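You operate a simulated robot arm through the tools that you are given. There is no shell and no other tool.

Carry out the task below with a simulated robot arm. There is one attempt and no reset: what you move stays moved.

Task
Put things in order on the top of the workbench. At the end: the grey brush roller from the top of the workbench stands where the yellow tin stood; the grey lint wad from the top of the workbench stands where the grey brush roller stood; the blue sensor from the top of the workbench stands where the grey lint wad stood; the yellow tin is on the blue plate; whatever was shut is shut again. Leave all else as you found it, and nothing knocked over.

Only the result counts: the job must be done as asked and must still hold three seconds after the hand-in. Knocking over, shifting, dropping, spilling or breaking anything else fails it.

Robot
A 7-joint arm with a two-finger gripper, fixed in place. Base frame: the origin is on the floor under the middle of its stand, x ahead of it, y to its left, z up; the work surface is at about z = 0.88. Units: m, degrees, N and s.
With the tool pointing down near the work surface it reaches from about 0.34 to 0.72 m from the base axis. Its first joint turns from -66.0 to 66.0 degrees. Payload 2.45 kg.
The TCP is the grasp point between the finger pads, 0.026 m short of the fingertips. In the tool frame z runs along the fingers and y along their closing line. The gripper opens to 0.096 m; its body begins 0.069 m behind the TCP.
Orientation is told as [roll, pitch, yaw] about the base's x, y, z axes, in that order, counted from this pose: with the fingers straight down and closing along the base's y, the tool's x points along the base's -x, its y along +y and its z along -z.

Tools
- The arm moves only by the tool nudge_tool. Its argument "moves" is a list of rows, each a list of 7 numbers: the shift along the tool's x, y, z in units of 100 mm (1.0 is 100 mm), then the turn, a rotation vector about the tool's x, y, z in units of 45 degrees (1.0 is 45 degrees), then the gripper command, from -1 (fully open) to 1 (shut), values between in proportion. In form: [[x, y, z, rx, ry, rz, fingers], ...]. A call has 1 to 20 rows; each row is the pose to reach, as a shift and turn from the pose commanded when the call began, along the tool's axes at that moment. A call with a number of a shift or a turn outside -1 to 1 is refused whole. A row lasts 0.2 s, in which the tool goes at most 0.05 m and 8.6 degrees; a call with a longer step from one row to the next is refused whole, and so is a gripper value outside its range. Where a pose cannot be reached the arm comes as near as it can. A force on the tool above 40 N (or 10 N above the force at the start of the call, whichever is more), or a blocked arm, ends the call early, and 0.2 s more pass. Each finger travels about 0.05 m/s and halts on what it meets, pressing with about 45 N; the grip force reading is that of the motor and also rises with nothing between the fingers. The clock runs only during rows and for 0.2 s after the last one: add rows that repeat a pose to give the fingers time. The reply holds the time, the measured pose of the TCP, the force on the tool along the base axes, the opening and the grip force, in the units named above and with some noise, with the torque about the TCP (base axes, N m) and any sound that the robot's microphone picked up.
- Cameras (640 x 400 px; columns grow to the right, rows downward): "scene" is fixed at [0.1622, -0.3905, 1.4204]; the picture's right is [0.80, -0.59, 0.00], its down [-0.36, -0.48, -0.80] and it looks along [0.48, 0.64, -0.60] (base axes); focal length 353 px, centre (320, 200). "wrist" rides on the gripper at [0.082, 0.003, -0.098] in the tool frame; the picture's right is [-0.04, 1.00, 0.00], its down [-0.73, -0.03, -0.68] and it looks along [-0.68, -0.03, 0.73] (tool axes); focal length 256 px, centre (320, 200). There is no depth. A picture from a camera that has moved, and an enlarged one, comes with that camera's place and axes in the base frame and with its lens.
- snapshot(camera): a new picture of that camera. It takes no simulated time.
- close_up(camera, box): a new picture of the part [left, top, right, bottom] of that camera's present view, enlarged. It takes no simulated time.
- job_done(): hands the job in; it is judged then, once.

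Places have to be worked out from the pictures, the camera data and where the tool is seen. Open the gripper and draw the arm clear of the work before you hand the job in, unless the task says otherwise.

The tools are called after "Request:" as a command line: name --pt "numbers of a row" for each row, then --argument value for the rest, lists and objects as JSON in quotes. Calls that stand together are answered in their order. nudge_tool: Moves the arm, as the interface text tells. Its arguments: {"type":"object","properties":{"moves":{"type":"array","items":{"type":"array","items":{"type":"number"}}}},"required":["moves"]} The other tools are called the same way: snapshot (camera) takes a picture; close_up (camera, box) takes an enlarged picture of a part of a camera's view; job_done () hands the job in.

At the start:

```text
time: 0.0
position: [0.3355, 0.0471, 1.1692]
orientation: [0.0, 0.1, 0.1]
contact_force: [-0.2, -0.6, 0.3]
ft_torque: [0.02, -0.01, 0.0]
gripper_width: 0.0959
grip_force: 0.0
```

scene: 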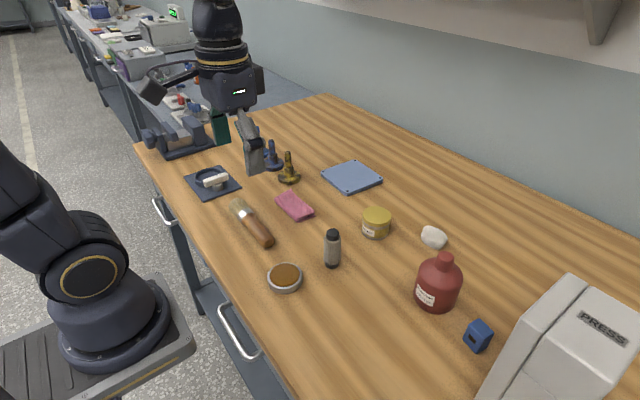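
wrist: 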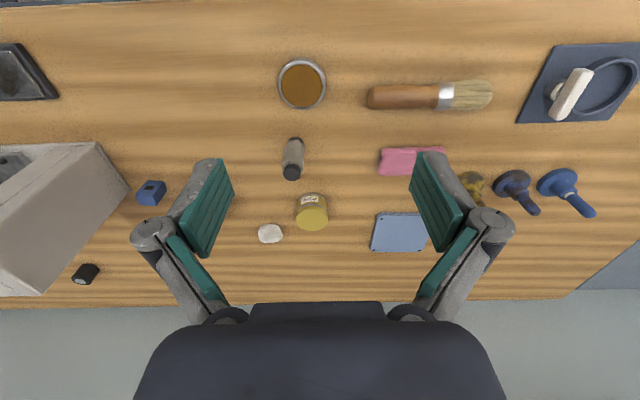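

I'll begin with enlarged views of the objects so I can work out where each one stands.

Request:
close_up --camera "scene" --box '[300, 150, 500, 275]'

Request:
close_up --camera "scene" --box '[400, 230, 640, 380]'

Request:
close_up --camera "wrist" --box '[240, 120, 440, 260]'

Request:
close_up --camera "wrist" --box '[0, 100, 240, 300]'

```text
3.20 times, centred on (400, 212) of scene
camera zoom: at [0.1622, -0.3905, 1.4204], right [0.8, -0.59, 0.0], down [-0.36, -0.48, -0.8], along [0.48, 0.64, -0.6], focal length 1130 px, centre (64, 160)
```

zoom: 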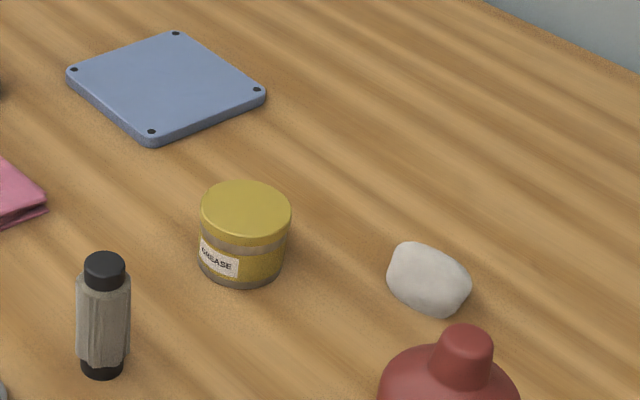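

```text
2.67 times, centred on (520, 305) of scene
camera zoom: at [0.1622, -0.3905, 1.4204], right [0.8, -0.59, 0.0], down [-0.36, -0.48, -0.8], along [0.48, 0.64, -0.6], focal length 942 px, centre (-213, -80)
```

zoom: 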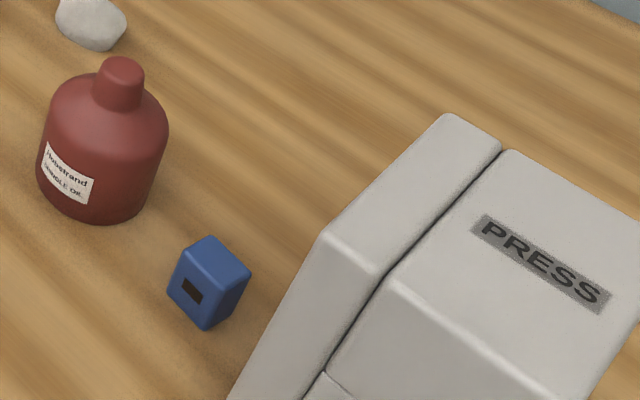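

```text
2.86 times, centred on (340, 190) of wrist
camera zoom: at [0.254, 0.0517, 1.269], right [0.04, 1.0, 0.0], down [0.73, -0.03, 0.68], along [0.68, -0.03, -0.73], focal length 731 px, centre (263, 229)
```

zoom: 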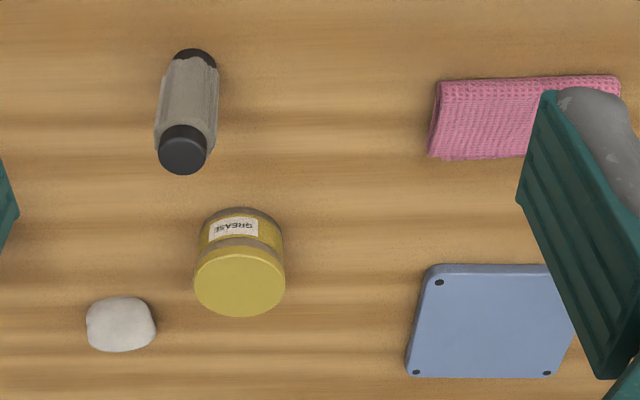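

```text
2.00 times, centred on (120, 200) of wrist
camera zoom: at [0.254, 0.0517, 1.269], right [0.04, 1.0, 0.0], down [0.73, -0.03, 0.68], along [0.68, -0.03, -0.73], focal length 512 px, centre (720, 200)
```

zoom: 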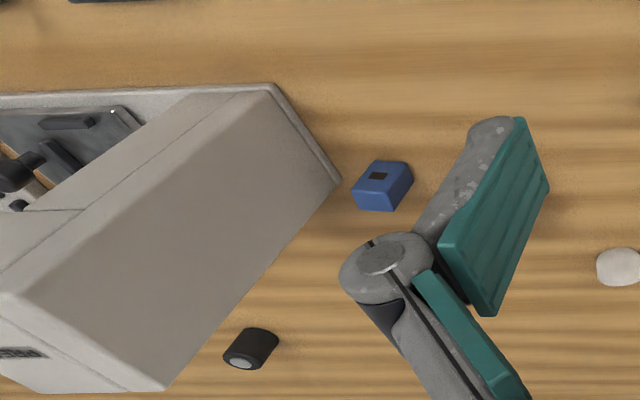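

From both cameras I get these positions:
- tin: about (0.624, 0.019), radius 0.032, top at z≈0.924
- roller: about (0.480, -0.001), top at z≈0.965
- wad: about (0.699, -0.082)
- sensor: about (0.565, -0.285)
- plate centre: about (0.725, 0.221), which is at the edge of my reach

I'll go high over the plate first, to test how far the arm reaches and to look from there.

Request:
nudge_tool --pt "-0.25 0.1 0.1 0 0 0 -1" --pt "-0.5 0.2 0.2 0 0 0 -1" --pt "-0.75 0.3 0.3 0 0 0 -1" --pt "-1.0 0.4 0.4 0 0 0 -1"

```text
time: 1.0
position: [0.4361, 0.0858, 1.1297]
orientation: [0.0, 0.0, 0.1]
contact_force: [0.4, -0.5, -0.2]
ft_torque: [-0.03, 0.01, -0.03]
gripper_width: 0.0961
grip_force: 0.2
```

The move went as expected. I'll carry on outward toward the plate.

Request:
nudge_tool --pt "-0.25 0.1 0.1 0 0 0 -1" --pt "-0.5 0.2 0.2 0 0 0 -1" --pt "-0.75 0.3 0.3 0 0 0 -1" --pt "-1.0 0.4 0.4 0 0 0 -1"

Request:
snapshot --camera "wrist"

```text
time: 2.0
position: [0.536, 0.1269, 1.0877]
orientation: [0.0, 0.0, 0.1]
contact_force: [0.3, -0.7, 0.9]
ft_torque: [-0.02, 0.0, 0.0]
gripper_width: 0.096
grip_force: 0.0
```

```text
taken
camera wrist: at [0.4549, 0.1313, 1.1882], right [0.04, 1.0, 0.0], down [0.73, -0.03, 0.68], along [0.68, -0.03, -0.73], focal length 256 px, centre (320, 200)
```

wrist: 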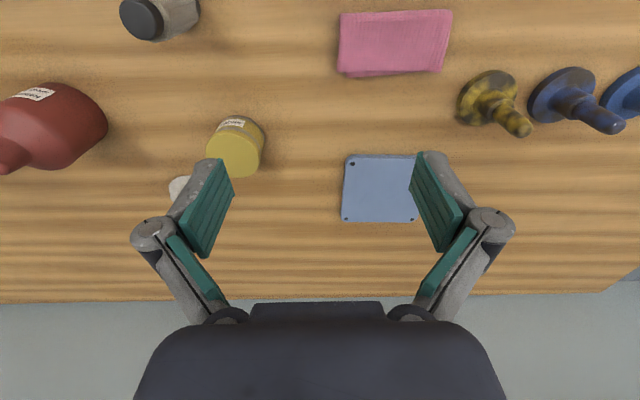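

The plate shows clearly between the fingers. I'll go further out and lower to test the reach with the tool vertical.

Request:
nudge_tool --pt "-0.25 0.1 0.1 0 0 0 -1" --pt "-0.5 0.2 0.2 0 0 0 -1" --pt "-0.75 0.35 0.3 0 0 0 -1" --pt "-1.0 0.5 0.4 0 0 0 -1"

Request:
snapshot --camera "wrist"

```text
time: 3.0
position: [0.6363, 0.1776, 1.0485]
orientation: [0.0, 0.0, -0.1]
contact_force: [0.7, -0.2, 0.2]
ft_torque: [-0.04, 0.01, 0.01]
gripper_width: 0.0961
grip_force: 0.1
```

```text
taken
camera wrist: at [0.5549, 0.182, 1.1481], right [0.04, 1.0, 0.0], down [0.73, -0.03, 0.68], along [0.68, -0.03, -0.73], focal length 256 px, centre (320, 200)
```

wrist: 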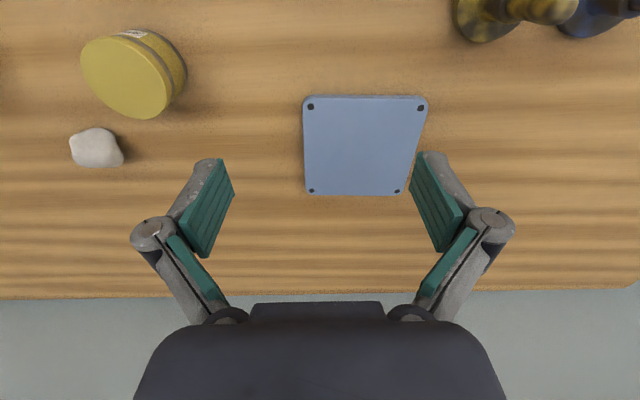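

The plate centre comes out at (0.723, 0.221) with a half-size of about 0.066. I'll test how far toward it the vertical tool gets while staying well above the plate.

Request:
nudge_tool --pt "-0.2 0.1 0.25 0 0 0 -1" --pt "-0.4 0.2 0.5 0 0 0 -1" --pt "-0.6 0.3 0.75 0 0 0 -1" --pt "-0.8 0.43 1.0 0 0 0 -1" --pt "-0.8 0.43 1.0 0 0 0 -1"

Request:
snapshot --camera "wrist"

```text
time: 4.2
position: [0.6933, 0.2118, 0.95]
orientation: [0.0, 0.0, 0.0]
contact_force: [-0.2, 1.0, -1.1]
ft_torque: [-0.01, 0.0, -0.02]
gripper_width: 0.0961
grip_force: 0.1
out of reach, approached as far as the arm can: row 3, 4, 5
```

```text
taken
camera wrist: at [0.6116, 0.2162, 1.0492], right [0.04, 1.0, 0.0], down [0.73, -0.03, 0.68], along [0.68, -0.03, -0.73], focal length 256 px, centre (320, 200)
```

wrist: 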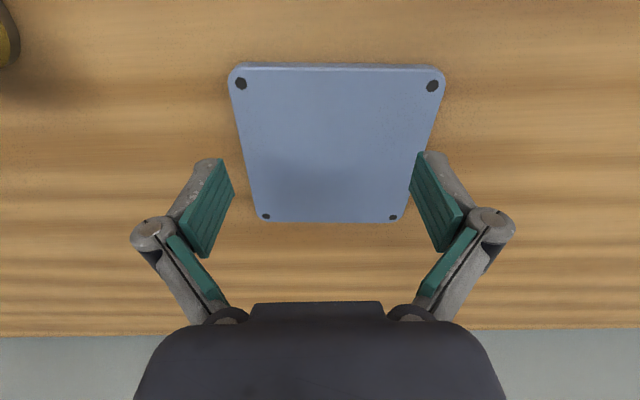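

The vertical tool stops at (0.693, 0.212), about 0.725 m from the base axis. I'll test whether tilting the fingers outward by about 12° brings the plate centre within reach.

Request:
nudge_tool --pt "0 0 0 0 -0.133 0 -1" --pt "0 0 0 0 -0.267 0 -1" --pt "0 0 0 0 -0.267 0 -1"

```text
time: 5.0
position: [0.694, 0.2118, 0.951]
orientation: [0.0, -12.1, -0.1]
contact_force: [-0.4, -1.0, 0.4]
ft_torque: [-0.01, 0.01, 0.0]
gripper_width: 0.0962
grip_force: 0.3
```

The commanded pose follows what the arm actually reached. Now I'll try moving 3 cm outward and 3 cm down with this tilt, which leaves the fingertips at about z=0.895, above the plate.

Request:
nudge_tool --pt "-0.15 0.05 0.03 0 0 0 -1" --pt "-0.293 0.1 0.062 0 0 0 -1" --pt "-0.252 0.1 0.258 0 0 0 -1" --pt "-0.252 0.1 0.258 0 0 0 -1"

Request:
snapshot --camera "scene"

```text
time: 6.0
position: [0.7228, 0.2219, 0.9308]
orientation: [-0.1, -12.0, 0.0]
contact_force: [1.5, 0.1, -0.1]
ft_torque: [0.02, -0.01, -0.03]
gripper_width: 0.0958
grip_force: 0.1
```

```text
taken
```

scene: 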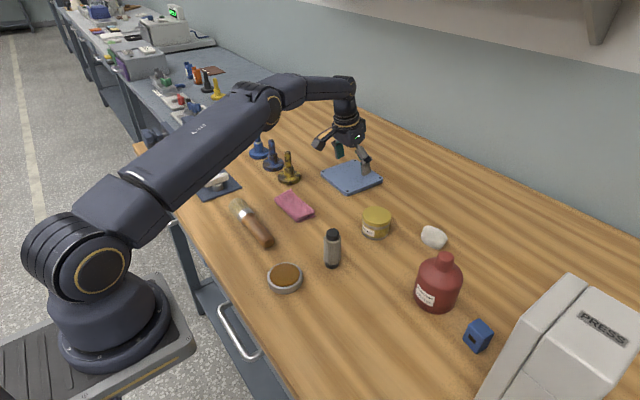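

With a 12° tilt the plate centre is within reach at z=0.93. I'll pick up and set down the tin at this same tilt so that it stays upright. First I rise and go back toward the tin.

Request:
nudge_tool --pt "-0.073 0 -0.343 0 0 0 -1" --pt "-0.146 0 -0.685 0 0 0 -1" --pt "0.02 -0.33 -0.72 0 0 0 -1" --pt "0.18 -0.66 -0.755 0 0 0 -1" --pt "0.343 -1.0 -0.789 0 0 0 -1"

```text
time: 7.2
position: [0.6753, 0.1214, 1.0028]
orientation: [0.0, -11.9, 0.0]
contact_force: [0.2, 0.0, -1.1]
ft_torque: [0.01, -0.02, 0.0]
gripper_width: 0.096
grip_force: 0.0
```

Now I move over the tin, still at z≈1.0, and look before going down.

Request:
nudge_tool --pt "0.167 -0.33 -0.036 0 0 0 -1" --pt "0.334 -0.66 -0.071 0 0 0 -1" --pt "0.502 -1.0 -0.107 0 0 0 -1" --pt "0.502 -1.0 -0.107 0 0 0 -1"

Request:
snapshot --camera "wrist"

Request:
snapshot --camera "scene"

```text
time: 8.2
position: [0.6236, 0.0203, 1.002]
orientation: [0.0, -11.9, 0.2]
contact_force: [-0.2, -0.7, 0.1]
ft_torque: [-0.02, -0.01, -0.02]
gripper_width: 0.0961
grip_force: 0.1
```

```text
taken
camera wrist: at [0.5229, 0.024, 1.083], right [0.04, 1.0, 0.01], down [0.58, -0.03, 0.82], along [0.82, -0.03, -0.58], focal length 256 px, centre (320, 200)
```

wrist: 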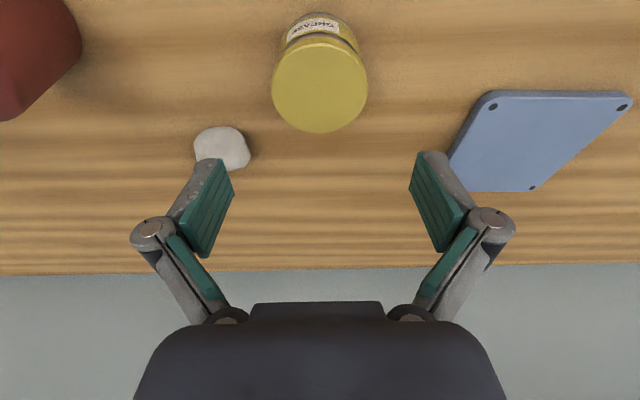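

```text
taken
```

scene: 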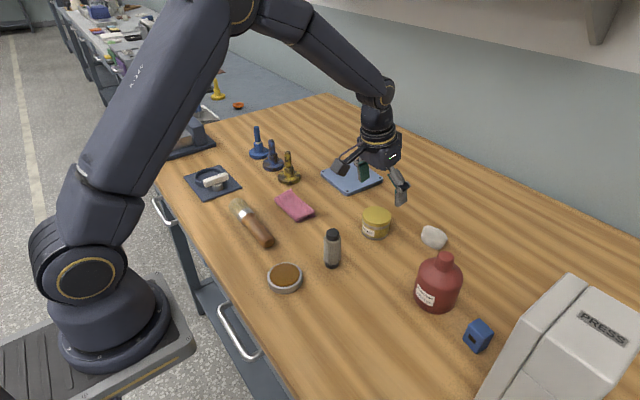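

The tin is centred under the gripper at about (0.623, 0.0205). I'll go straight down to z≈0.914 with the fingers open.

Request:
nudge_tool --pt "0.052 0 0.245 0 0 0 -1" --pt "0.104 0 0.489 0 0 0 -1" --pt "0.146 0 0.685 0 0 0 -1" --pt "0.166 0 0.78 0 0 0 -1" --pt "0.183 0 0.861 0 0 0 -1" --pt "0.183 0 0.861 0 0 0 -1"

Request:
snapshot --camera "wrist"

Request:
close_up --camera "scene" --box '[300, 120, 500, 245]'

```text
time: 9.6
position: [0.6213, 0.0222, 0.9128]
orientation: [-0.1, -12.0, 0.0]
contact_force: [-0.4, -0.5, -0.7]
ft_torque: [0.04, 0.0, -0.01]
gripper_width: 0.096
grip_force: 0.0
```

```text
taken
camera wrist: at [0.5219, 0.0254, 0.9929], right [0.04, 1.0, 0.01], down [0.58, -0.03, 0.82], along [0.82, -0.03, -0.58], focal length 256 px, centre (320, 200)
```

wrist: 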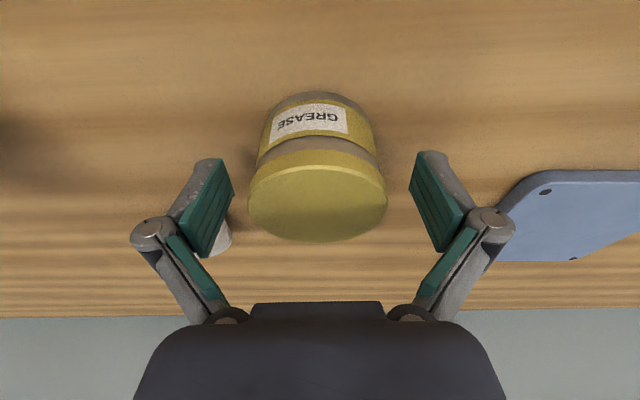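

```text
3.20 times, centred on (400, 182) of scene
camera zoom: at [0.1622, -0.3905, 1.4204], right [0.8, -0.59, 0.0], down [-0.36, -0.48, -0.8], along [0.48, 0.64, -0.6], focal length 1130 px, centre (64, 256)
```

zoom: 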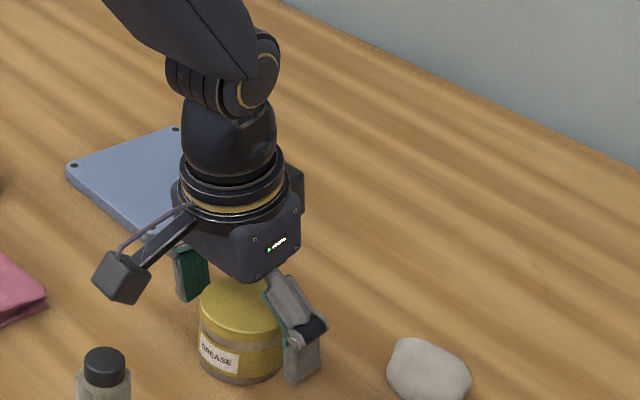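

The tin sits between the fingers and the camera arm is clear of the roller. Now I close the gripper.

Request:
nudge_tool --pt "0 0 0 0 0 0 0" --pt "0 0 0 0 0 0 0.5" --pt "0 0 0 0 0 0 1" --pt "0 0 0 0 0 0 1" --pt "0 0 0 0 0 0 1"

```text
time: 10.8
position: [0.6211, 0.0206, 0.9127]
orientation: [0.1, -12.1, 0.0]
contact_force: [-1.1, -0.4, 5.3]
ft_torque: [-0.06, 0.07, 0.0]
gripper_width: 0.0597
grip_force: 44.9
```

The grip reads 0.060 m wide at 45 N, so the tin is held. I lift straight up slowly.

Request:
nudge_tool --pt "-0.021 0 -0.098 0 0 0 1" --pt "-0.062 0 -0.293 0 0 0 1" --pt "-0.104 0 -0.489 0 0 0 1" --pt "-0.146 0 -0.685 0 0 0 1" --pt "-0.187 0 -0.88 0 0 0 1"

Request:
close_up --camera "scene" --box '[300, 100, 500, 225]'

Request:
snapshot --camera "wrist"

```text
time: 12.0
position: [0.6221, 0.0235, 1.0012]
orientation: [0.0, -12.0, 0.1]
contact_force: [0.3, 0.4, -0.5]
ft_torque: [-0.01, -0.01, -0.04]
gripper_width: 0.0594
grip_force: 44.8
```

```text
3.20 times, centred on (400, 162) of scene
camera zoom: at [0.1622, -0.3905, 1.4204], right [0.8, -0.59, 0.0], down [-0.36, -0.48, -0.8], along [0.48, 0.64, -0.6], focal length 1130 px, centre (64, 320)
```

zoom: 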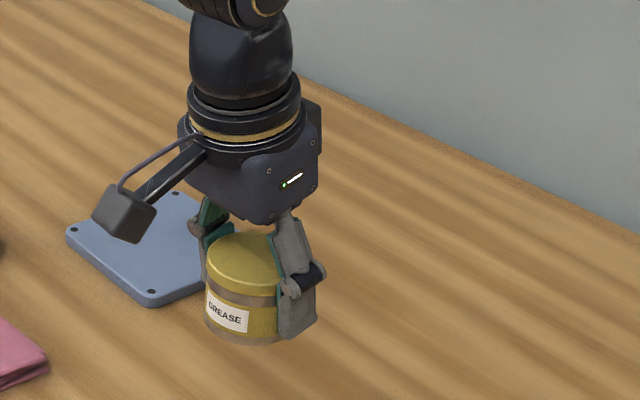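

```text
taken
camera wrist: at [0.5218, 0.0271, 1.0828], right [0.04, 1.0, 0.01], down [0.58, -0.03, 0.82], along [0.82, -0.03, -0.58], focal length 256 px, centre (320, 200)
```

wrist: 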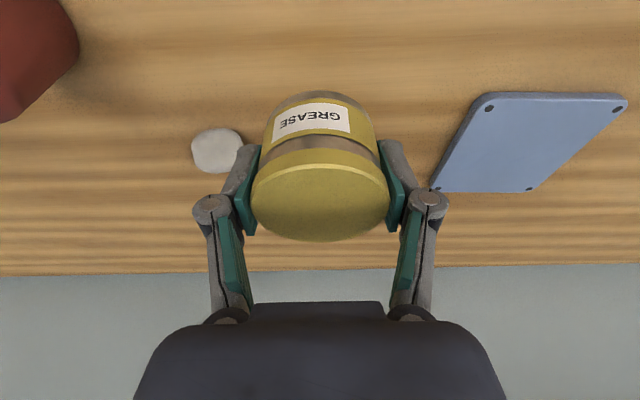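

The tin is firmly held and upright, with its centre about 2 mm beyond the TCP in x. I'll carry it to the plate at z≈1.0.

Request:
nudge_tool --pt "-0.096 0.198 0.02 0 0 0 1" --pt "-0.24 0.495 0.051 0 0 0 1" --pt "-0.383 0.79 0.082 0 0 0 1" --pt "-0.479 0.99 0.102 0 0 0 1" --pt "-0.479 0.99 0.102 0 0 0 1"

Request:
nudge_tool --pt "-0.096 0.198 0.02 0 0 0 1" --pt "-0.24 0.495 0.051 0 0 0 1" --pt "-0.383 0.79 0.082 0 0 0 1" --pt "-0.479 0.99 0.102 0 0 0 1" --pt "-0.479 0.99 0.102 0 0 0 1"

Request:
snapshot --camera "wrist"

```text
time: 13.2
position: [0.6725, 0.1205, 1.0018]
orientation: [0.1, -12.0, 0.0]
contact_force: [0.1, 1.1, -1.1]
ft_torque: [0.02, 0.02, 0.0]
gripper_width: 0.0597
grip_force: 45.3
```

```text
time: 14.4
position: [0.7199, 0.2214, 1.0027]
orientation: [0.0, -11.9, -0.1]
contact_force: [0.0, 0.4, -1.7]
ft_torque: [-0.01, -0.03, 0.03]
gripper_width: 0.0596
grip_force: 45.0
```

```text
taken
camera wrist: at [0.6192, 0.2255, 1.0828], right [0.04, 1.0, 0.01], down [0.58, -0.03, 0.82], along [0.82, -0.03, -0.58], focal length 256 px, centre (320, 200)
```

wrist: 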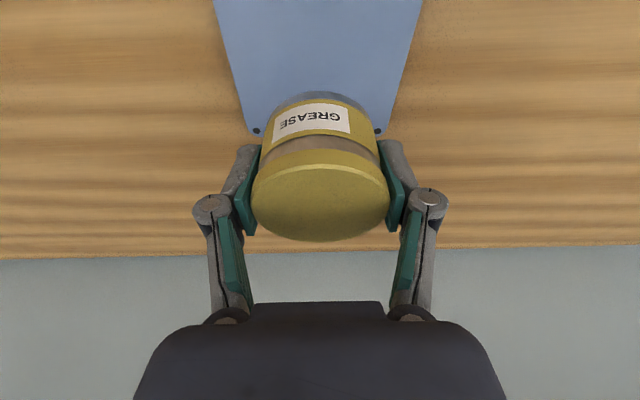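

The tin is over the middle of the plate. I lower it to z≈0.927, just above where I expect contact.

Request:
nudge_tool --pt "0.042 0 0.196 0 0 0 1" --pt "0.083 0 0.391 0 0 0 1" --pt "0.125 0 0.587 0 0 0 1" --pt "0.146 0 0.685 0 0 0 1" --pt "0.156 0 0.733 0 0 0 1" --pt "0.156 0 0.733 0 0 0 1"

Request:
close_up --camera "scene" --box '[290, 120, 430, 208]'

```text
time: 15.8
position: [0.7196, 0.2187, 0.9273]
orientation: [-0.1, -12.1, 0.0]
contact_force: [0.3, -0.5, -1.9]
ft_torque: [0.0, 0.02, 0.0]
gripper_width: 0.0594
grip_force: 44.5
```

```text
4.55 times, centred on (360, 164) of scene
camera zoom: at [0.1622, -0.3905, 1.4204], right [0.8, -0.59, 0.0], down [-0.36, -0.48, -0.8], along [0.48, 0.64, -0.6], focal length 1606 px, centre (138, 364)
```

zoom: 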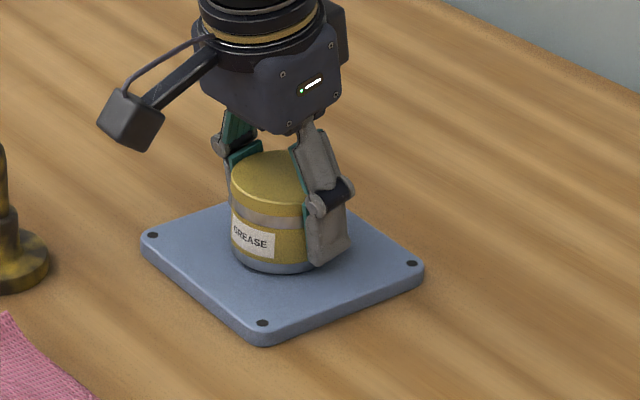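

There is no contact yet. I'll go down in 1 mm steps, watching the force.

Request:
nudge_tool --pt "0.002 0 0.01 0 0 0 1" --pt "0.004 0 0.02 0 0 0 1" --pt "0.006 0 0.029 0 0 0 1" --pt "0.006 0 0.029 0 0 0 1"

```text
time: 16.8
position: [0.72, 0.2204, 0.9246]
orientation: [0.0, -12.1, 0.0]
contact_force: [-1.7, -0.9, 2.3]
ft_torque: [0.01, -0.03, -0.02]
gripper_width: 0.0595
grip_force: 45.1
```

The force has shifted slightly, so contact may be starting. I take two more 1 mm steps.

Request:
nudge_tool --pt "0.002 0 0.01 0 0 0 1" --pt "0.002 0 0.01 0 0 0 1"

Request:
nudge_tool --pt "0.002 0 0.01 0 0 0 1" --pt "0.002 0 0.01 0 0 0 1"

```text
time: 17.4
position: [0.7197, 0.2208, 0.9239]
orientation: [0.2, -12.1, 0.0]
contact_force: [-3.2, 0.0, 8.6]
ft_torque: [-0.06, 0.08, -0.03]
gripper_width: 0.0598
grip_force: 45.1
```

```text
time: 18.0
position: [0.7191, 0.2197, 0.9246]
orientation: [0.2, -12.3, 0.0]
contact_force: [-6.9, -0.5, 24.0]
ft_torque: [-0.14, 0.39, -0.02]
gripper_width: 0.0599
grip_force: 45.2
```

There is firm contact at 24 N. I ease up about 1.5 mm to relax it and then open the fingers.

Request:
nudge_tool --pt "-0.003 0 -0.015 0 0 0 1" --pt "-0.003 0 -0.015 0 0 0 1" --pt "-0.003 0 -0.015 0 0 0 -0.4" --pt "-0.003 0 -0.015 0 0 0 -0.6" --pt "-0.003 0 -0.015 0 0 0 -0.7" --pt "-0.003 0 -0.015 0 0 0 -0.7" --pt "-0.003 0 -0.015 0 0 0 -0.7"

Request:
snapshot --camera "wrist"

Request:
close_up --camera "scene" --box '[290, 120, 430, 208]'

```text
time: 19.6
position: [0.7204, 0.2194, 0.9232]
orientation: [0.1, -12.0, 0.0]
contact_force: [0.4, -0.4, -1.0]
ft_torque: [0.0, 0.0, -0.01]
gripper_width: 0.0819
grip_force: 0.1
```

```text
taken
camera wrist: at [0.6195, 0.2238, 1.0041], right [0.04, 1.0, 0.01], down [0.58, -0.03, 0.82], along [0.82, -0.03, -0.58], focal length 256 px, centre (320, 200)
```

wrist: 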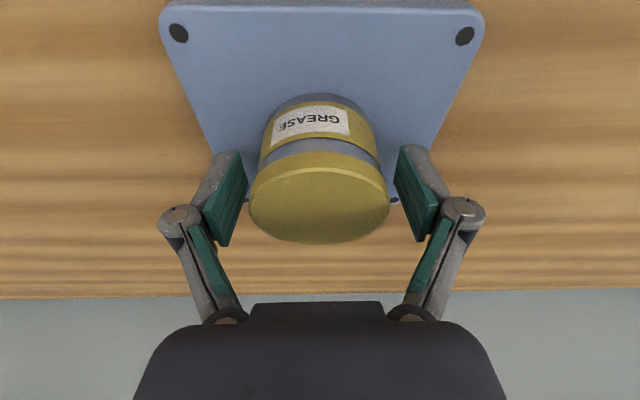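

```text
4.55 times, centred on (360, 164) of scene
camera zoom: at [0.1622, -0.3905, 1.4204], right [0.8, -0.59, 0.0], down [-0.36, -0.48, -0.8], along [0.48, 0.64, -0.6], focal length 1606 px, centre (138, 364)
```

zoom: 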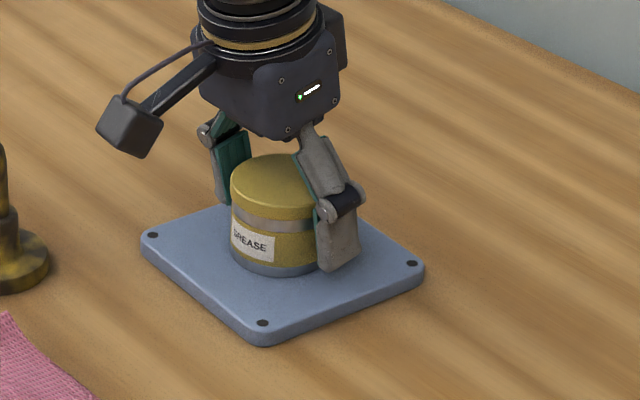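

The tin stands free on the plate. I raise straight up first, then begin the way back while removing the tilt.

Request:
nudge_tool --pt "-0.042 0 -0.196 0 0 0 -0.7" --pt "-0.104 0 -0.489 0 0 0 -0.7" --pt "-0.187 0 -0.88 0 0 0 -0.7" --pt "-0.02 -0.25 -0.92 0 0.133 0 -0.7" --pt "0.2 -0.6 -0.96 0 0.267 0 -0.7" --pt "0.6 -0.8 -1.0 0 0.267 0 -0.7" --pt "0.78 -1.0 -1.0 0 0.267 0 -0.7"

Request:
snapshot --camera "scene"

```text
time: 21.2
position: [0.622, 0.1194, 1.0063]
orientation: [0.0, -0.1, 0.0]
contact_force: [-0.6, -0.2, -0.9]
ft_torque: [0.01, 0.0, -0.01]
gripper_width: 0.0818
grip_force: 0.2
```

```text
taken
```

scene: 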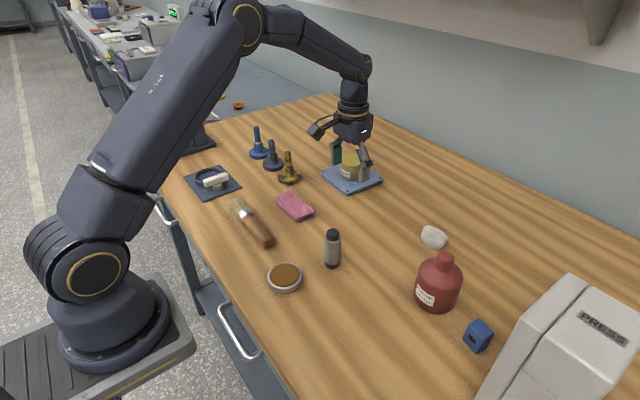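

The tin stays put on the plate and the tool is vertical again. I move over the roller at about (0.480, -0.001) at z≈1.035.

Request:
nudge_tool --pt "0.23 -0.2 -0.1 0 0 0 -0.7" --pt "0.46 -0.4 -0.2 0 0 0 -0.7" --pt "0.7 -0.6 -0.3 0 0 0 -0.7"

Request:
nudge_tool --pt "0.23 -0.2 0 0 0 0 -0.7" --pt "0.46 -0.4 0 0 0 0 -0.7" --pt "0.72 -0.608 0 0 0 0 -0.7" --pt "0.72 -0.608 0 0 0 0 -0.7"

Request:
snapshot --camera "wrist"

Request:
close_up --camera "scene" --box '[240, 180, 440, 305]'

```text
time: 22.0
position: [0.5521, 0.0596, 1.0371]
orientation: [0.0, 0.0, 0.1]
contact_force: [0.0, 0.7, -0.2]
ft_torque: [0.0, 0.01, 0.01]
gripper_width: 0.0815
grip_force: 0.1
```

```text
time: 23.0
position: [0.4811, -0.0015, 1.0359]
orientation: [-0.1, 0.0, 0.1]
contact_force: [-0.1, -0.1, 0.5]
ft_torque: [0.0, -0.01, -0.03]
gripper_width: 0.0816
grip_force: 0.1
```

```text
taken
camera wrist: at [0.3984, 0.0037, 1.1349], right [0.04, 1.0, 0.0], down [0.73, -0.03, 0.68], along [0.68, -0.03, -0.73], focal length 256 px, centre (320, 200)
```

wrist: 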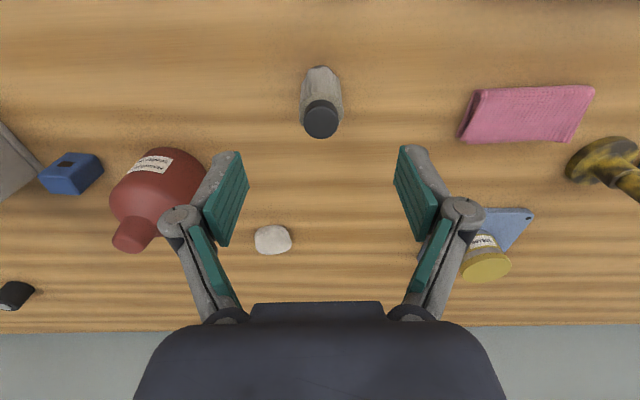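

```text
3.20 times, centred on (340, 242) of scene
camera zoom: at [0.1621, -0.3906, 1.4204], right [0.8, -0.59, 0.0], down [-0.36, -0.48, -0.8], along [0.48, 0.64, -0.6], focal length 1130 px, centre (256, 64)
```

zoom: 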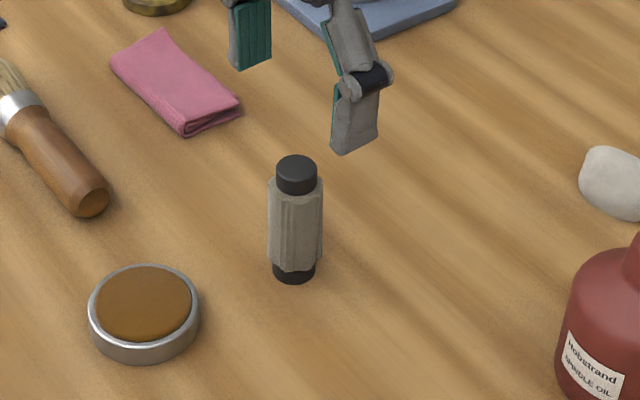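

The roller is centred under the gripper at about (0.480, -0.001). I lower to z≈0.92 around its body.

Request:
nudge_tool --pt "0 0.01 0.3 0 0 0 -0.7" --pt "0 0.01 0.6 0 0 0 -0.7" --pt "0 0.01 0.85 0 0 0 -0.7" --pt "0 0.01 0.85 0 0 0 -0.7"

Request:
snapshot --camera "wrist"

```text
time: 24.0
position: [0.4796, 0.0012, 0.9493]
orientation: [0.0, 0.0, 0.0]
contact_force: [-1.0, -0.6, -0.5]
ft_torque: [0.02, 0.0, 0.02]
gripper_width: 0.0815
grip_force: 0.1
```

```text
taken
camera wrist: at [0.3988, 0.0056, 1.0492], right [0.04, 1.0, 0.0], down [0.73, -0.03, 0.68], along [0.68, -0.03, -0.73], focal length 256 px, centre (320, 200)
```

wrist: 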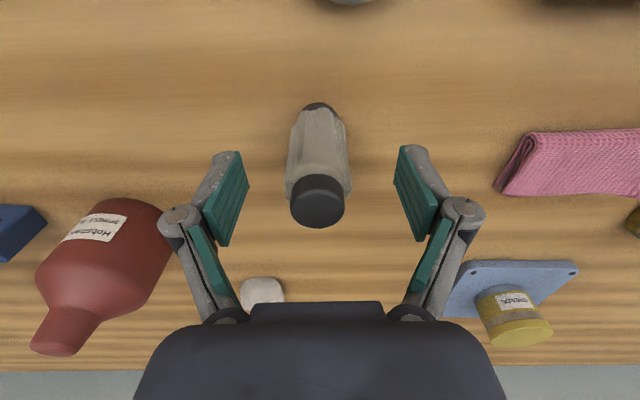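

The roller is well centred between the pads. I go down a last 3 cm and then close.

Request:
nudge_tool --pt "0 -0.01 0.15 0 0 0 -0.7" --pt "0 -0.01 0.29 0 0 0 -0.7" --pt "0 -0.01 0.29 0 0 0 0" --pt "0 -0.01 0.29 0 0 0 0.5" --pt "0 -0.01 0.29 0 0 0 1" --pt "0 -0.01 0.29 0 0 0 1" --pt "0 -0.01 0.29 0 0 0 1" --pt "0 -0.01 0.29 0 0 0 1"

Request:
snapshot --camera "wrist"

Request:
close_up --camera "scene" --box '[240, 180, 440, 305]'

```text
time: 25.8
position: [0.4812, 0.0002, 0.9216]
orientation: [0.0, 0.0, 0.0]
contact_force: [-0.6, -0.5, 0.7]
ft_torque: [0.0, 0.0, -0.03]
gripper_width: 0.0312
grip_force: 45.0
```

```text
taken
camera wrist: at [0.3996, 0.004, 1.0211], right [0.04, 1.0, 0.0], down [0.73, -0.03, 0.68], along [0.68, -0.03, -0.73], focal length 256 px, centre (320, 200)
```

wrist: 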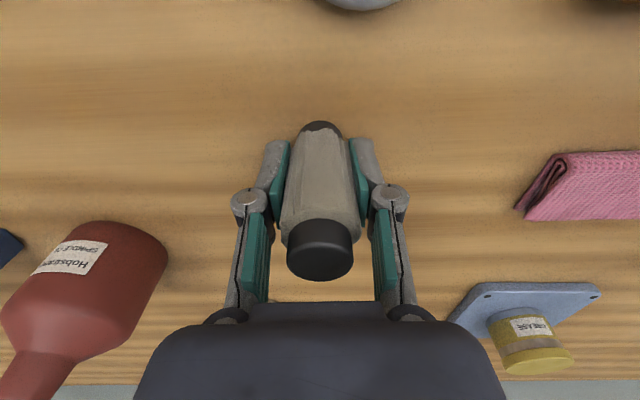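

```text
3.20 times, centred on (340, 242) of scene
camera zoom: at [0.1621, -0.3905, 1.4204], right [0.8, -0.59, 0.0], down [-0.36, -0.48, -0.8], along [0.48, 0.64, -0.6], focal length 1130 px, centre (256, 64)
```

zoom: 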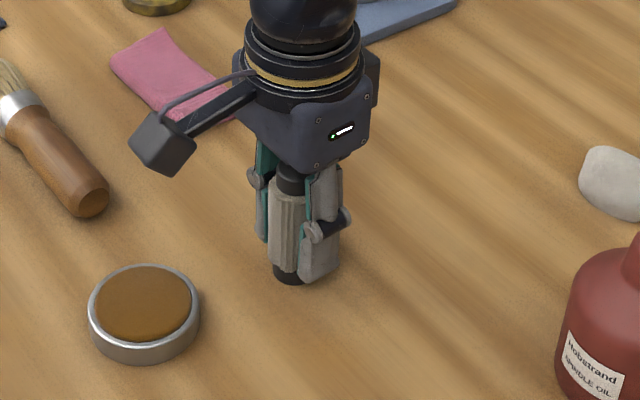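

The roller is held at width 0.031. I lift it 9 cm straight up.

Request:
nudge_tool --pt "0 0 -0.1 0 0 0 1" --pt "0 0 -0.3 0 0 0 1" --pt "0 0 -0.5 0 0 0 1" --pt "0 0 -0.7 0 0 0 1" --pt "0 0 -0.9 0 0 0 1"

Request:
snapshot --camera "wrist"

```text
time: 27.0
position: [0.481, -0.0022, 1.0115]
orientation: [-0.1, 0.0, 0.1]
contact_force: [-0.3, -0.2, -1.5]
ft_torque: [0.02, 0.04, -0.03]
gripper_width: 0.0309
grip_force: 45.3
```

```text
taken
camera wrist: at [0.3997, 0.0022, 1.112], right [0.04, 1.0, 0.0], down [0.73, -0.03, 0.68], along [0.68, -0.03, -0.73], focal length 256 px, centre (320, 200)
```

wrist: 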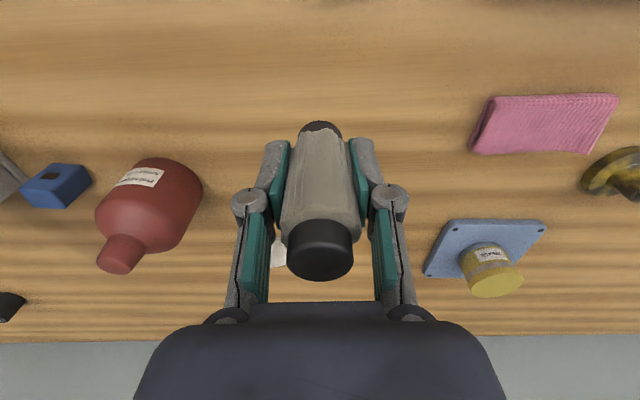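

The roller hangs upright in the grip. I carry it to the tin's old place at (0.6236, 0.020).

Request:
nudge_tool --pt "-0.14 0.02 0 0 0 0 1" --pt "-0.36 0.05 0 0 0 0 1" --pt "-0.58 0.08 0 0 0 0 1" --pt "-0.72 0.1 0 0 0 0 1"

Request:
nudge_tool --pt "-0.14 0.02 0 0 0 0 1" --pt "-0.36 0.05 0 0 0 0 1" --pt "-0.58 0.08 0 0 0 0 1" --pt "-0.715 0.105 0 0 0 0 1" --pt "-0.715 0.105 0 0 0 0 1"

Request:
snapshot --camera "scene"

```text
time: 28.0
position: [0.5532, 0.0076, 1.0134]
orientation: [0.0, 0.0, 0.1]
contact_force: [-0.4, -0.1, -0.8]
ft_torque: [-0.05, 0.01, 0.0]
gripper_width: 0.0309
grip_force: 45.3
```

```text
time: 29.2
position: [0.6237, 0.0196, 1.0122]
orientation: [0.1, 0.0, 0.0]
contact_force: [0.6, 0.4, -0.5]
ft_torque: [0.04, -0.01, 0.02]
gripper_width: 0.031
grip_force: 44.6
```

```text
taken
```

scene: 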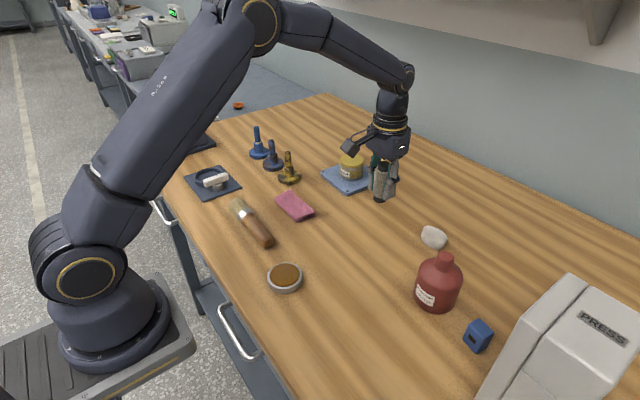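

I'm over the tin's old place at (0.624, 0.020). I lower to just above contact, at TCP z≈0.925.

Request:
nudge_tool --pt "0 0 0.2 0 0 0 1" --pt "0 0 0.45 0 0 0 1" --pt "0 0 0.65 0 0 0 1" --pt "0 0 0.78 0 0 0 1" --pt "0 0 0.86 0 0 0 1" --pt "0 0 0.86 0 0 0 1"

Request:
nudge_tool --pt "0 0 0.01 0 0 0 1" --pt "0 0 0.02 0 0 0 1" --pt "0 0 0.02 0 0 0 1"

```text
time: 30.6
position: [0.6232, 0.0184, 0.9244]
orientation: [-0.1, -0.1, 0.0]
contact_force: [-0.6, 0.3, 0.0]
ft_torque: [0.0, 0.01, 0.01]
gripper_width: 0.0312
grip_force: 45.2
```

```text
time: 31.4
position: [0.6232, 0.02, 0.9244]
orientation: [0.0, 0.0, 0.0]
contact_force: [0.0, -0.1, 0.1]
ft_torque: [-0.03, 0.04, -0.01]
gripper_width: 0.0309
grip_force: 45.1
```

No contact yet. I continue in 1 mm steps.

Request:
nudge_tool --pt "0 0 0.01 0 0 0 1" --pt "0 0 0.02 0 0 0 1" --pt "0 0 0.02 0 0 0 1"

Request:
nudge_tool --pt "0 0 0.01 0 0 0 1" --pt "0 0 0.01 0 0 0 1"

```text
time: 32.2
position: [0.6241, 0.0205, 0.9208]
orientation: [0.1, 0.0, 0.0]
contact_force: [0.2, 0.1, 0.9]
ft_torque: [0.02, 0.01, 0.02]
gripper_width: 0.031
grip_force: 44.9
```

```text
time: 32.8
position: [0.6237, 0.0187, 0.9229]
orientation: [0.1, -0.1, 0.0]
contact_force: [-1.2, -1.1, 8.2]
ft_torque: [0.02, 0.17, 0.04]
gripper_width: 0.0311
grip_force: 45.5
```

Contact at 8 N, so the roller is standing. I open the fingers.

Request:
nudge_tool --pt "0 0 -0.004 0 0 0 1" --pt "0 0 -0.004 0 0 0 0.2" --pt "0 0 -0.004 0 0 0 0" --pt "0 0 -0.004 0 0 0 -0.3" --pt "0 0 -0.004 0 0 0 -0.3" --pt "0 0 -0.004 0 0 0 -0.3"

Request:
snapshot --camera "wrist"

Request:
close_up --camera "scene" --box '[300, 130, 500, 255]'

```text
time: 34.2
position: [0.6238, 0.0204, 0.9208]
orientation: [0.0, 0.0, 0.0]
contact_force: [-0.2, -0.1, 0.2]
ft_torque: [0.03, -0.01, -0.01]
gripper_width: 0.0624
grip_force: 0.1
```

```text
taken
camera wrist: at [0.5423, 0.024, 1.0212], right [0.04, 1.0, 0.0], down [0.73, -0.03, 0.68], along [0.68, -0.03, -0.73], focal length 256 px, centre (320, 200)
```

wrist: 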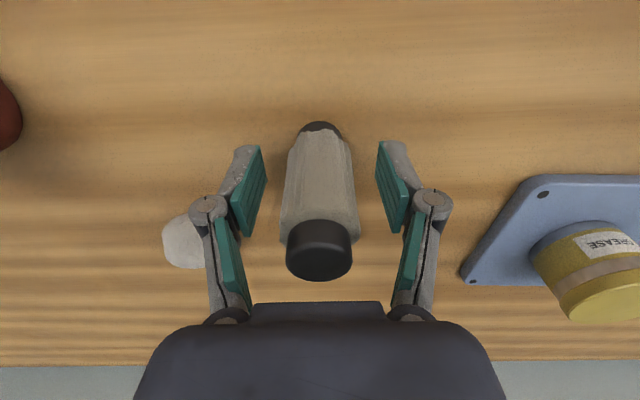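

```text
3.20 times, centred on (400, 192) of scene
camera zoom: at [0.1622, -0.3905, 1.4204], right [0.8, -0.59, 0.0], down [-0.36, -0.48, -0.8], along [0.48, 0.64, -0.6], focal length 1130 px, centre (64, 224)
```

zoom: 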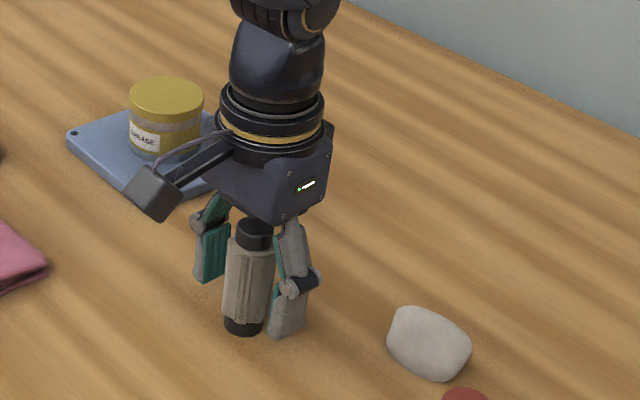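

The roller stands upright on the tin's old spot and the fingers are clear of it. I rise straight up 10 cm.

Request:
nudge_tool --pt "0 0 -0.2 0 0 0 -0.3" --pt "0 0 -0.5 0 0 0 -0.3" --pt "0 0 -0.8 0 0 0 -0.3" --pt "0 0 -1.0 0 0 0 -0.3"

Request:
snapshot --camera "wrist"

```text
time: 35.2
position: [0.6237, 0.0194, 1.022]
orientation: [0.0, 0.0, 0.1]
contact_force: [-0.2, -0.4, 0.5]
ft_torque: [0.0, -0.01, -0.05]
gripper_width: 0.0624
grip_force: 0.1
```

```text
taken
camera wrist: at [0.5428, 0.024, 1.1215], right [0.04, 1.0, 0.0], down [0.73, -0.03, 0.68], along [0.68, -0.03, -0.73], focal length 256 px, centre (320, 200)
```

wrist: 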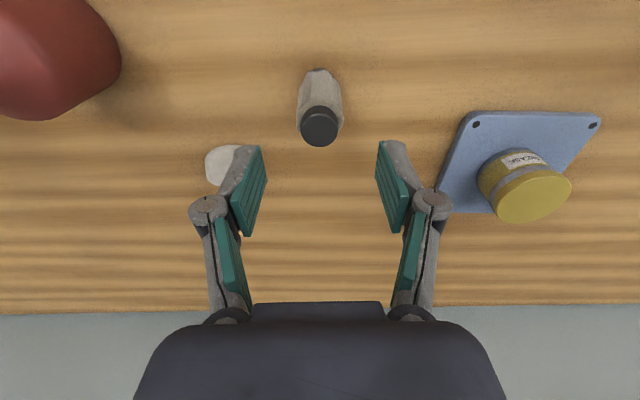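

The roller stands at (0.624, 0.020). Now I move over the wad with the fingers opening fully.

Request:
nudge_tool --pt "-0.19 -0.25 0 0 0 0 -0.5" --pt "-0.38 -0.5 0 0 0 0 -0.7" --pt "-0.57 -0.75 0 0 0 0 -0.9" --pt "-0.75 -1.0 0 0 0 0 -1" --pt "-0.75 -1.0 0 0 0 0 -1"

Request:
snapshot --camera "wrist"

Request:
close_up --camera "wrist" --box '[240, 50, 400, 150]'

Request:
close_up --camera "scene" --box '[340, 160, 540, 285]'

```text
time: 36.4
position: [0.6992, -0.0811, 1.0217]
orientation: [0.0, 0.0, 0.1]
contact_force: [0.0, 0.0, 0.9]
ft_torque: [-0.02, -0.03, -0.01]
gripper_width: 0.0957
grip_force: 0.0
```

```text
taken
camera wrist: at [0.6193, -0.0774, 1.1216], right [0.04, 1.0, 0.0], down [0.73, -0.03, 0.68], along [0.68, -0.03, -0.73], focal length 256 px, centre (320, 200)
```

wrist: 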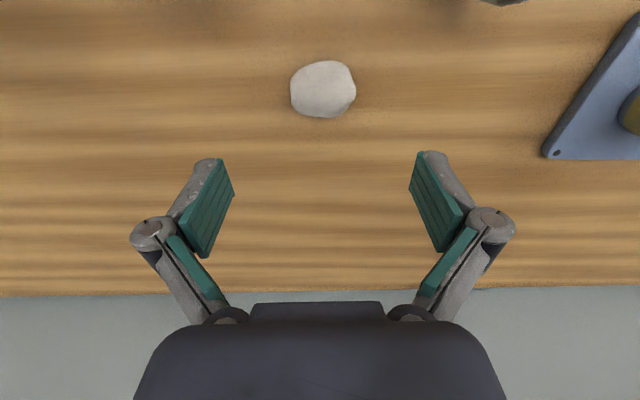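

```text
4.00 times, centred on (320, 100) of wrist
camera zoom: at [0.6193, -0.0774, 1.1216], right [0.04, 1.0, 0.0], down [0.73, -0.03, 0.68], along [0.68, -0.03, -0.73], focal length 1024 px, centre (320, 600)
```

zoom: 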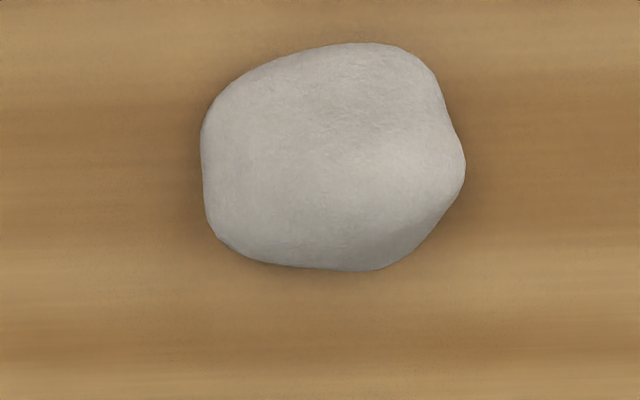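

```text
3.20 times, centred on (440, 222) of scene
camera zoom: at [0.1622, -0.3906, 1.4204], right [0.8, -0.59, 0.0], down [-0.36, -0.48, -0.8], along [0.48, 0.64, -0.6], focal length 1130 px, centre (-64, 128)
```

zoom: 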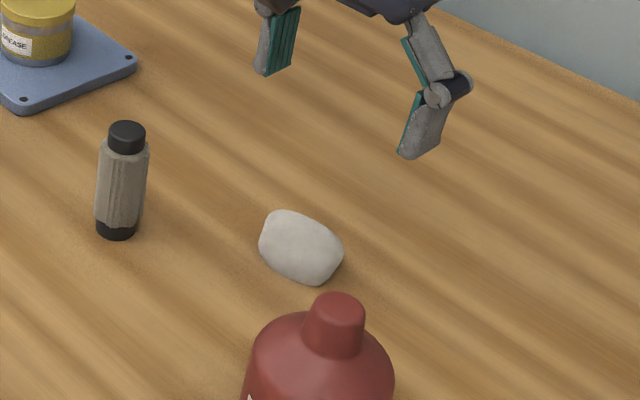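

The wad's centre is about (0.7005, -0.078) and it measures 0.056 m in y by 0.045 m in x. I lower toward it, centred.

Request:
nudge_tool --pt "-0.013 0.03 0.25 0 0 0 -1" --pt "-0.013 0.03 0.5 0 0 0 -1" --pt "-0.013 0.03 0.75 0 0 0 -1" --pt "-0.013 0.03 0.75 0 0 0 -1"

Request:
snapshot --camera "wrist"

Request:
close_up --camera "scene" --box '[340, 160, 540, 285]'

```text
time: 37.4
position: [0.7011, -0.0767, 0.9471]
orientation: [-0.1, 0.0, 0.0]
contact_force: [0.2, 0.0, 0.0]
ft_torque: [0.01, 0.01, -0.01]
gripper_width: 0.0959
grip_force: 0.1
```

```text
taken
camera wrist: at [0.6189, -0.0728, 1.046], right [0.04, 1.0, 0.0], down [0.73, -0.03, 0.68], along [0.68, -0.03, -0.73], focal length 256 px, centre (320, 200)
```

wrist: 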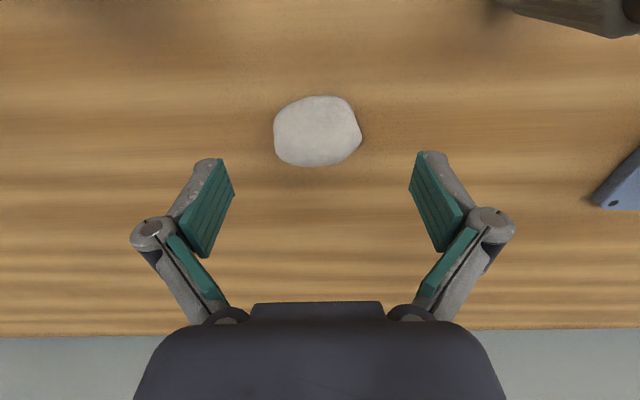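

```text
3.20 times, centred on (440, 222) of scene
camera zoom: at [0.1622, -0.3905, 1.4204], right [0.8, -0.59, 0.0], down [-0.36, -0.48, -0.8], along [0.48, 0.64, -0.6], focal length 1130 px, centre (-64, 128)
```

zoom: 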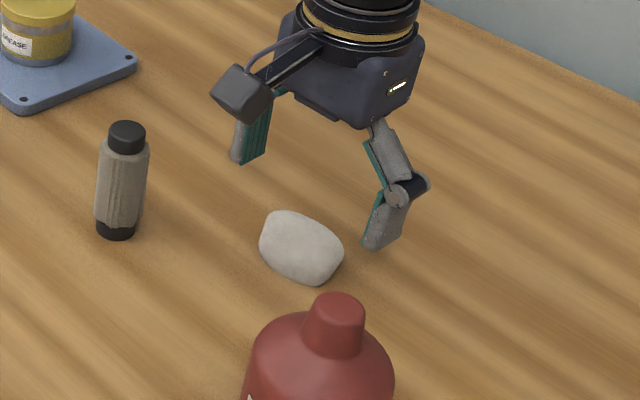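

It is centred. I lower the last 3.8 cm to z≈0.909, then close on the wad.

Request:
nudge_tool --pt "0 0 0.15 0 0 0 -1" --pt "0 0 0.28 0 0 0 -1" --pt "0 0 0.375 0 0 0 -1" --pt "0 0 0.375 0 0 0 -1"

Request:
snapshot --camera "wrist"

```text
time: 38.4
position: [0.7, -0.0777, 0.9083]
orientation: [0.1, 0.0, 0.0]
contact_force: [0.3, -0.5, 0.8]
ft_torque: [0.02, -0.03, 0.0]
gripper_width: 0.0958
grip_force: 0.1
```

```text
taken
camera wrist: at [0.6189, -0.0728, 1.0089], right [0.04, 1.0, 0.0], down [0.73, -0.03, 0.68], along [0.68, -0.03, -0.73], focal length 256 px, centre (320, 200)
```

wrist: 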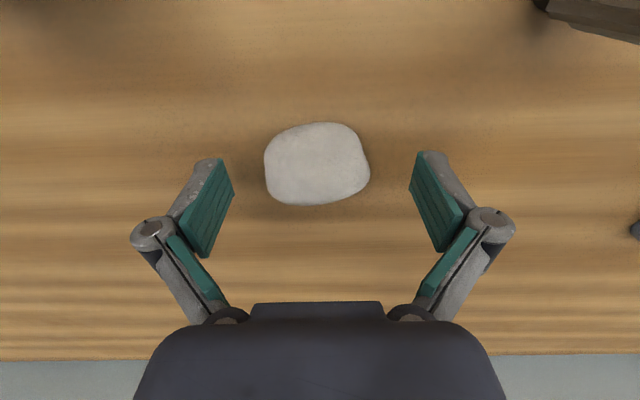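

The wad lies centred between the pads. I close the fingers.

Request:
nudge_tool --pt "0 0 0 0 0 0 -0.2" --pt "0 0 0 0 0 0 0.3" --pt "0 0 0 0 0 0 0.8" --pt "0 0 0 0 0 0 1" --pt "0 0 0 0 0 0 1" --pt "0 0 0 0 0 0 1"

Request:
snapshot --camera "wrist"

```text
time: 39.8
position: [0.7005, -0.0773, 0.9097]
orientation: [0.1, -0.2, 0.0]
contact_force: [-0.7, -0.5, 5.9]
ft_torque: [0.05, 0.03, 0.02]
gripper_width: 0.0474
grip_force: 45.4
```

```text
taken
camera wrist: at [0.6189, -0.0728, 1.0096], right [0.04, 1.0, 0.0], down [0.73, -0.03, 0.68], along [0.68, -0.03, -0.73], focal length 256 px, centre (320, 200)
```

wrist: 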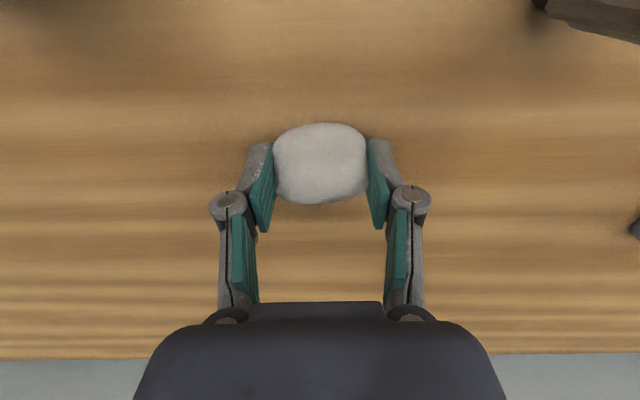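

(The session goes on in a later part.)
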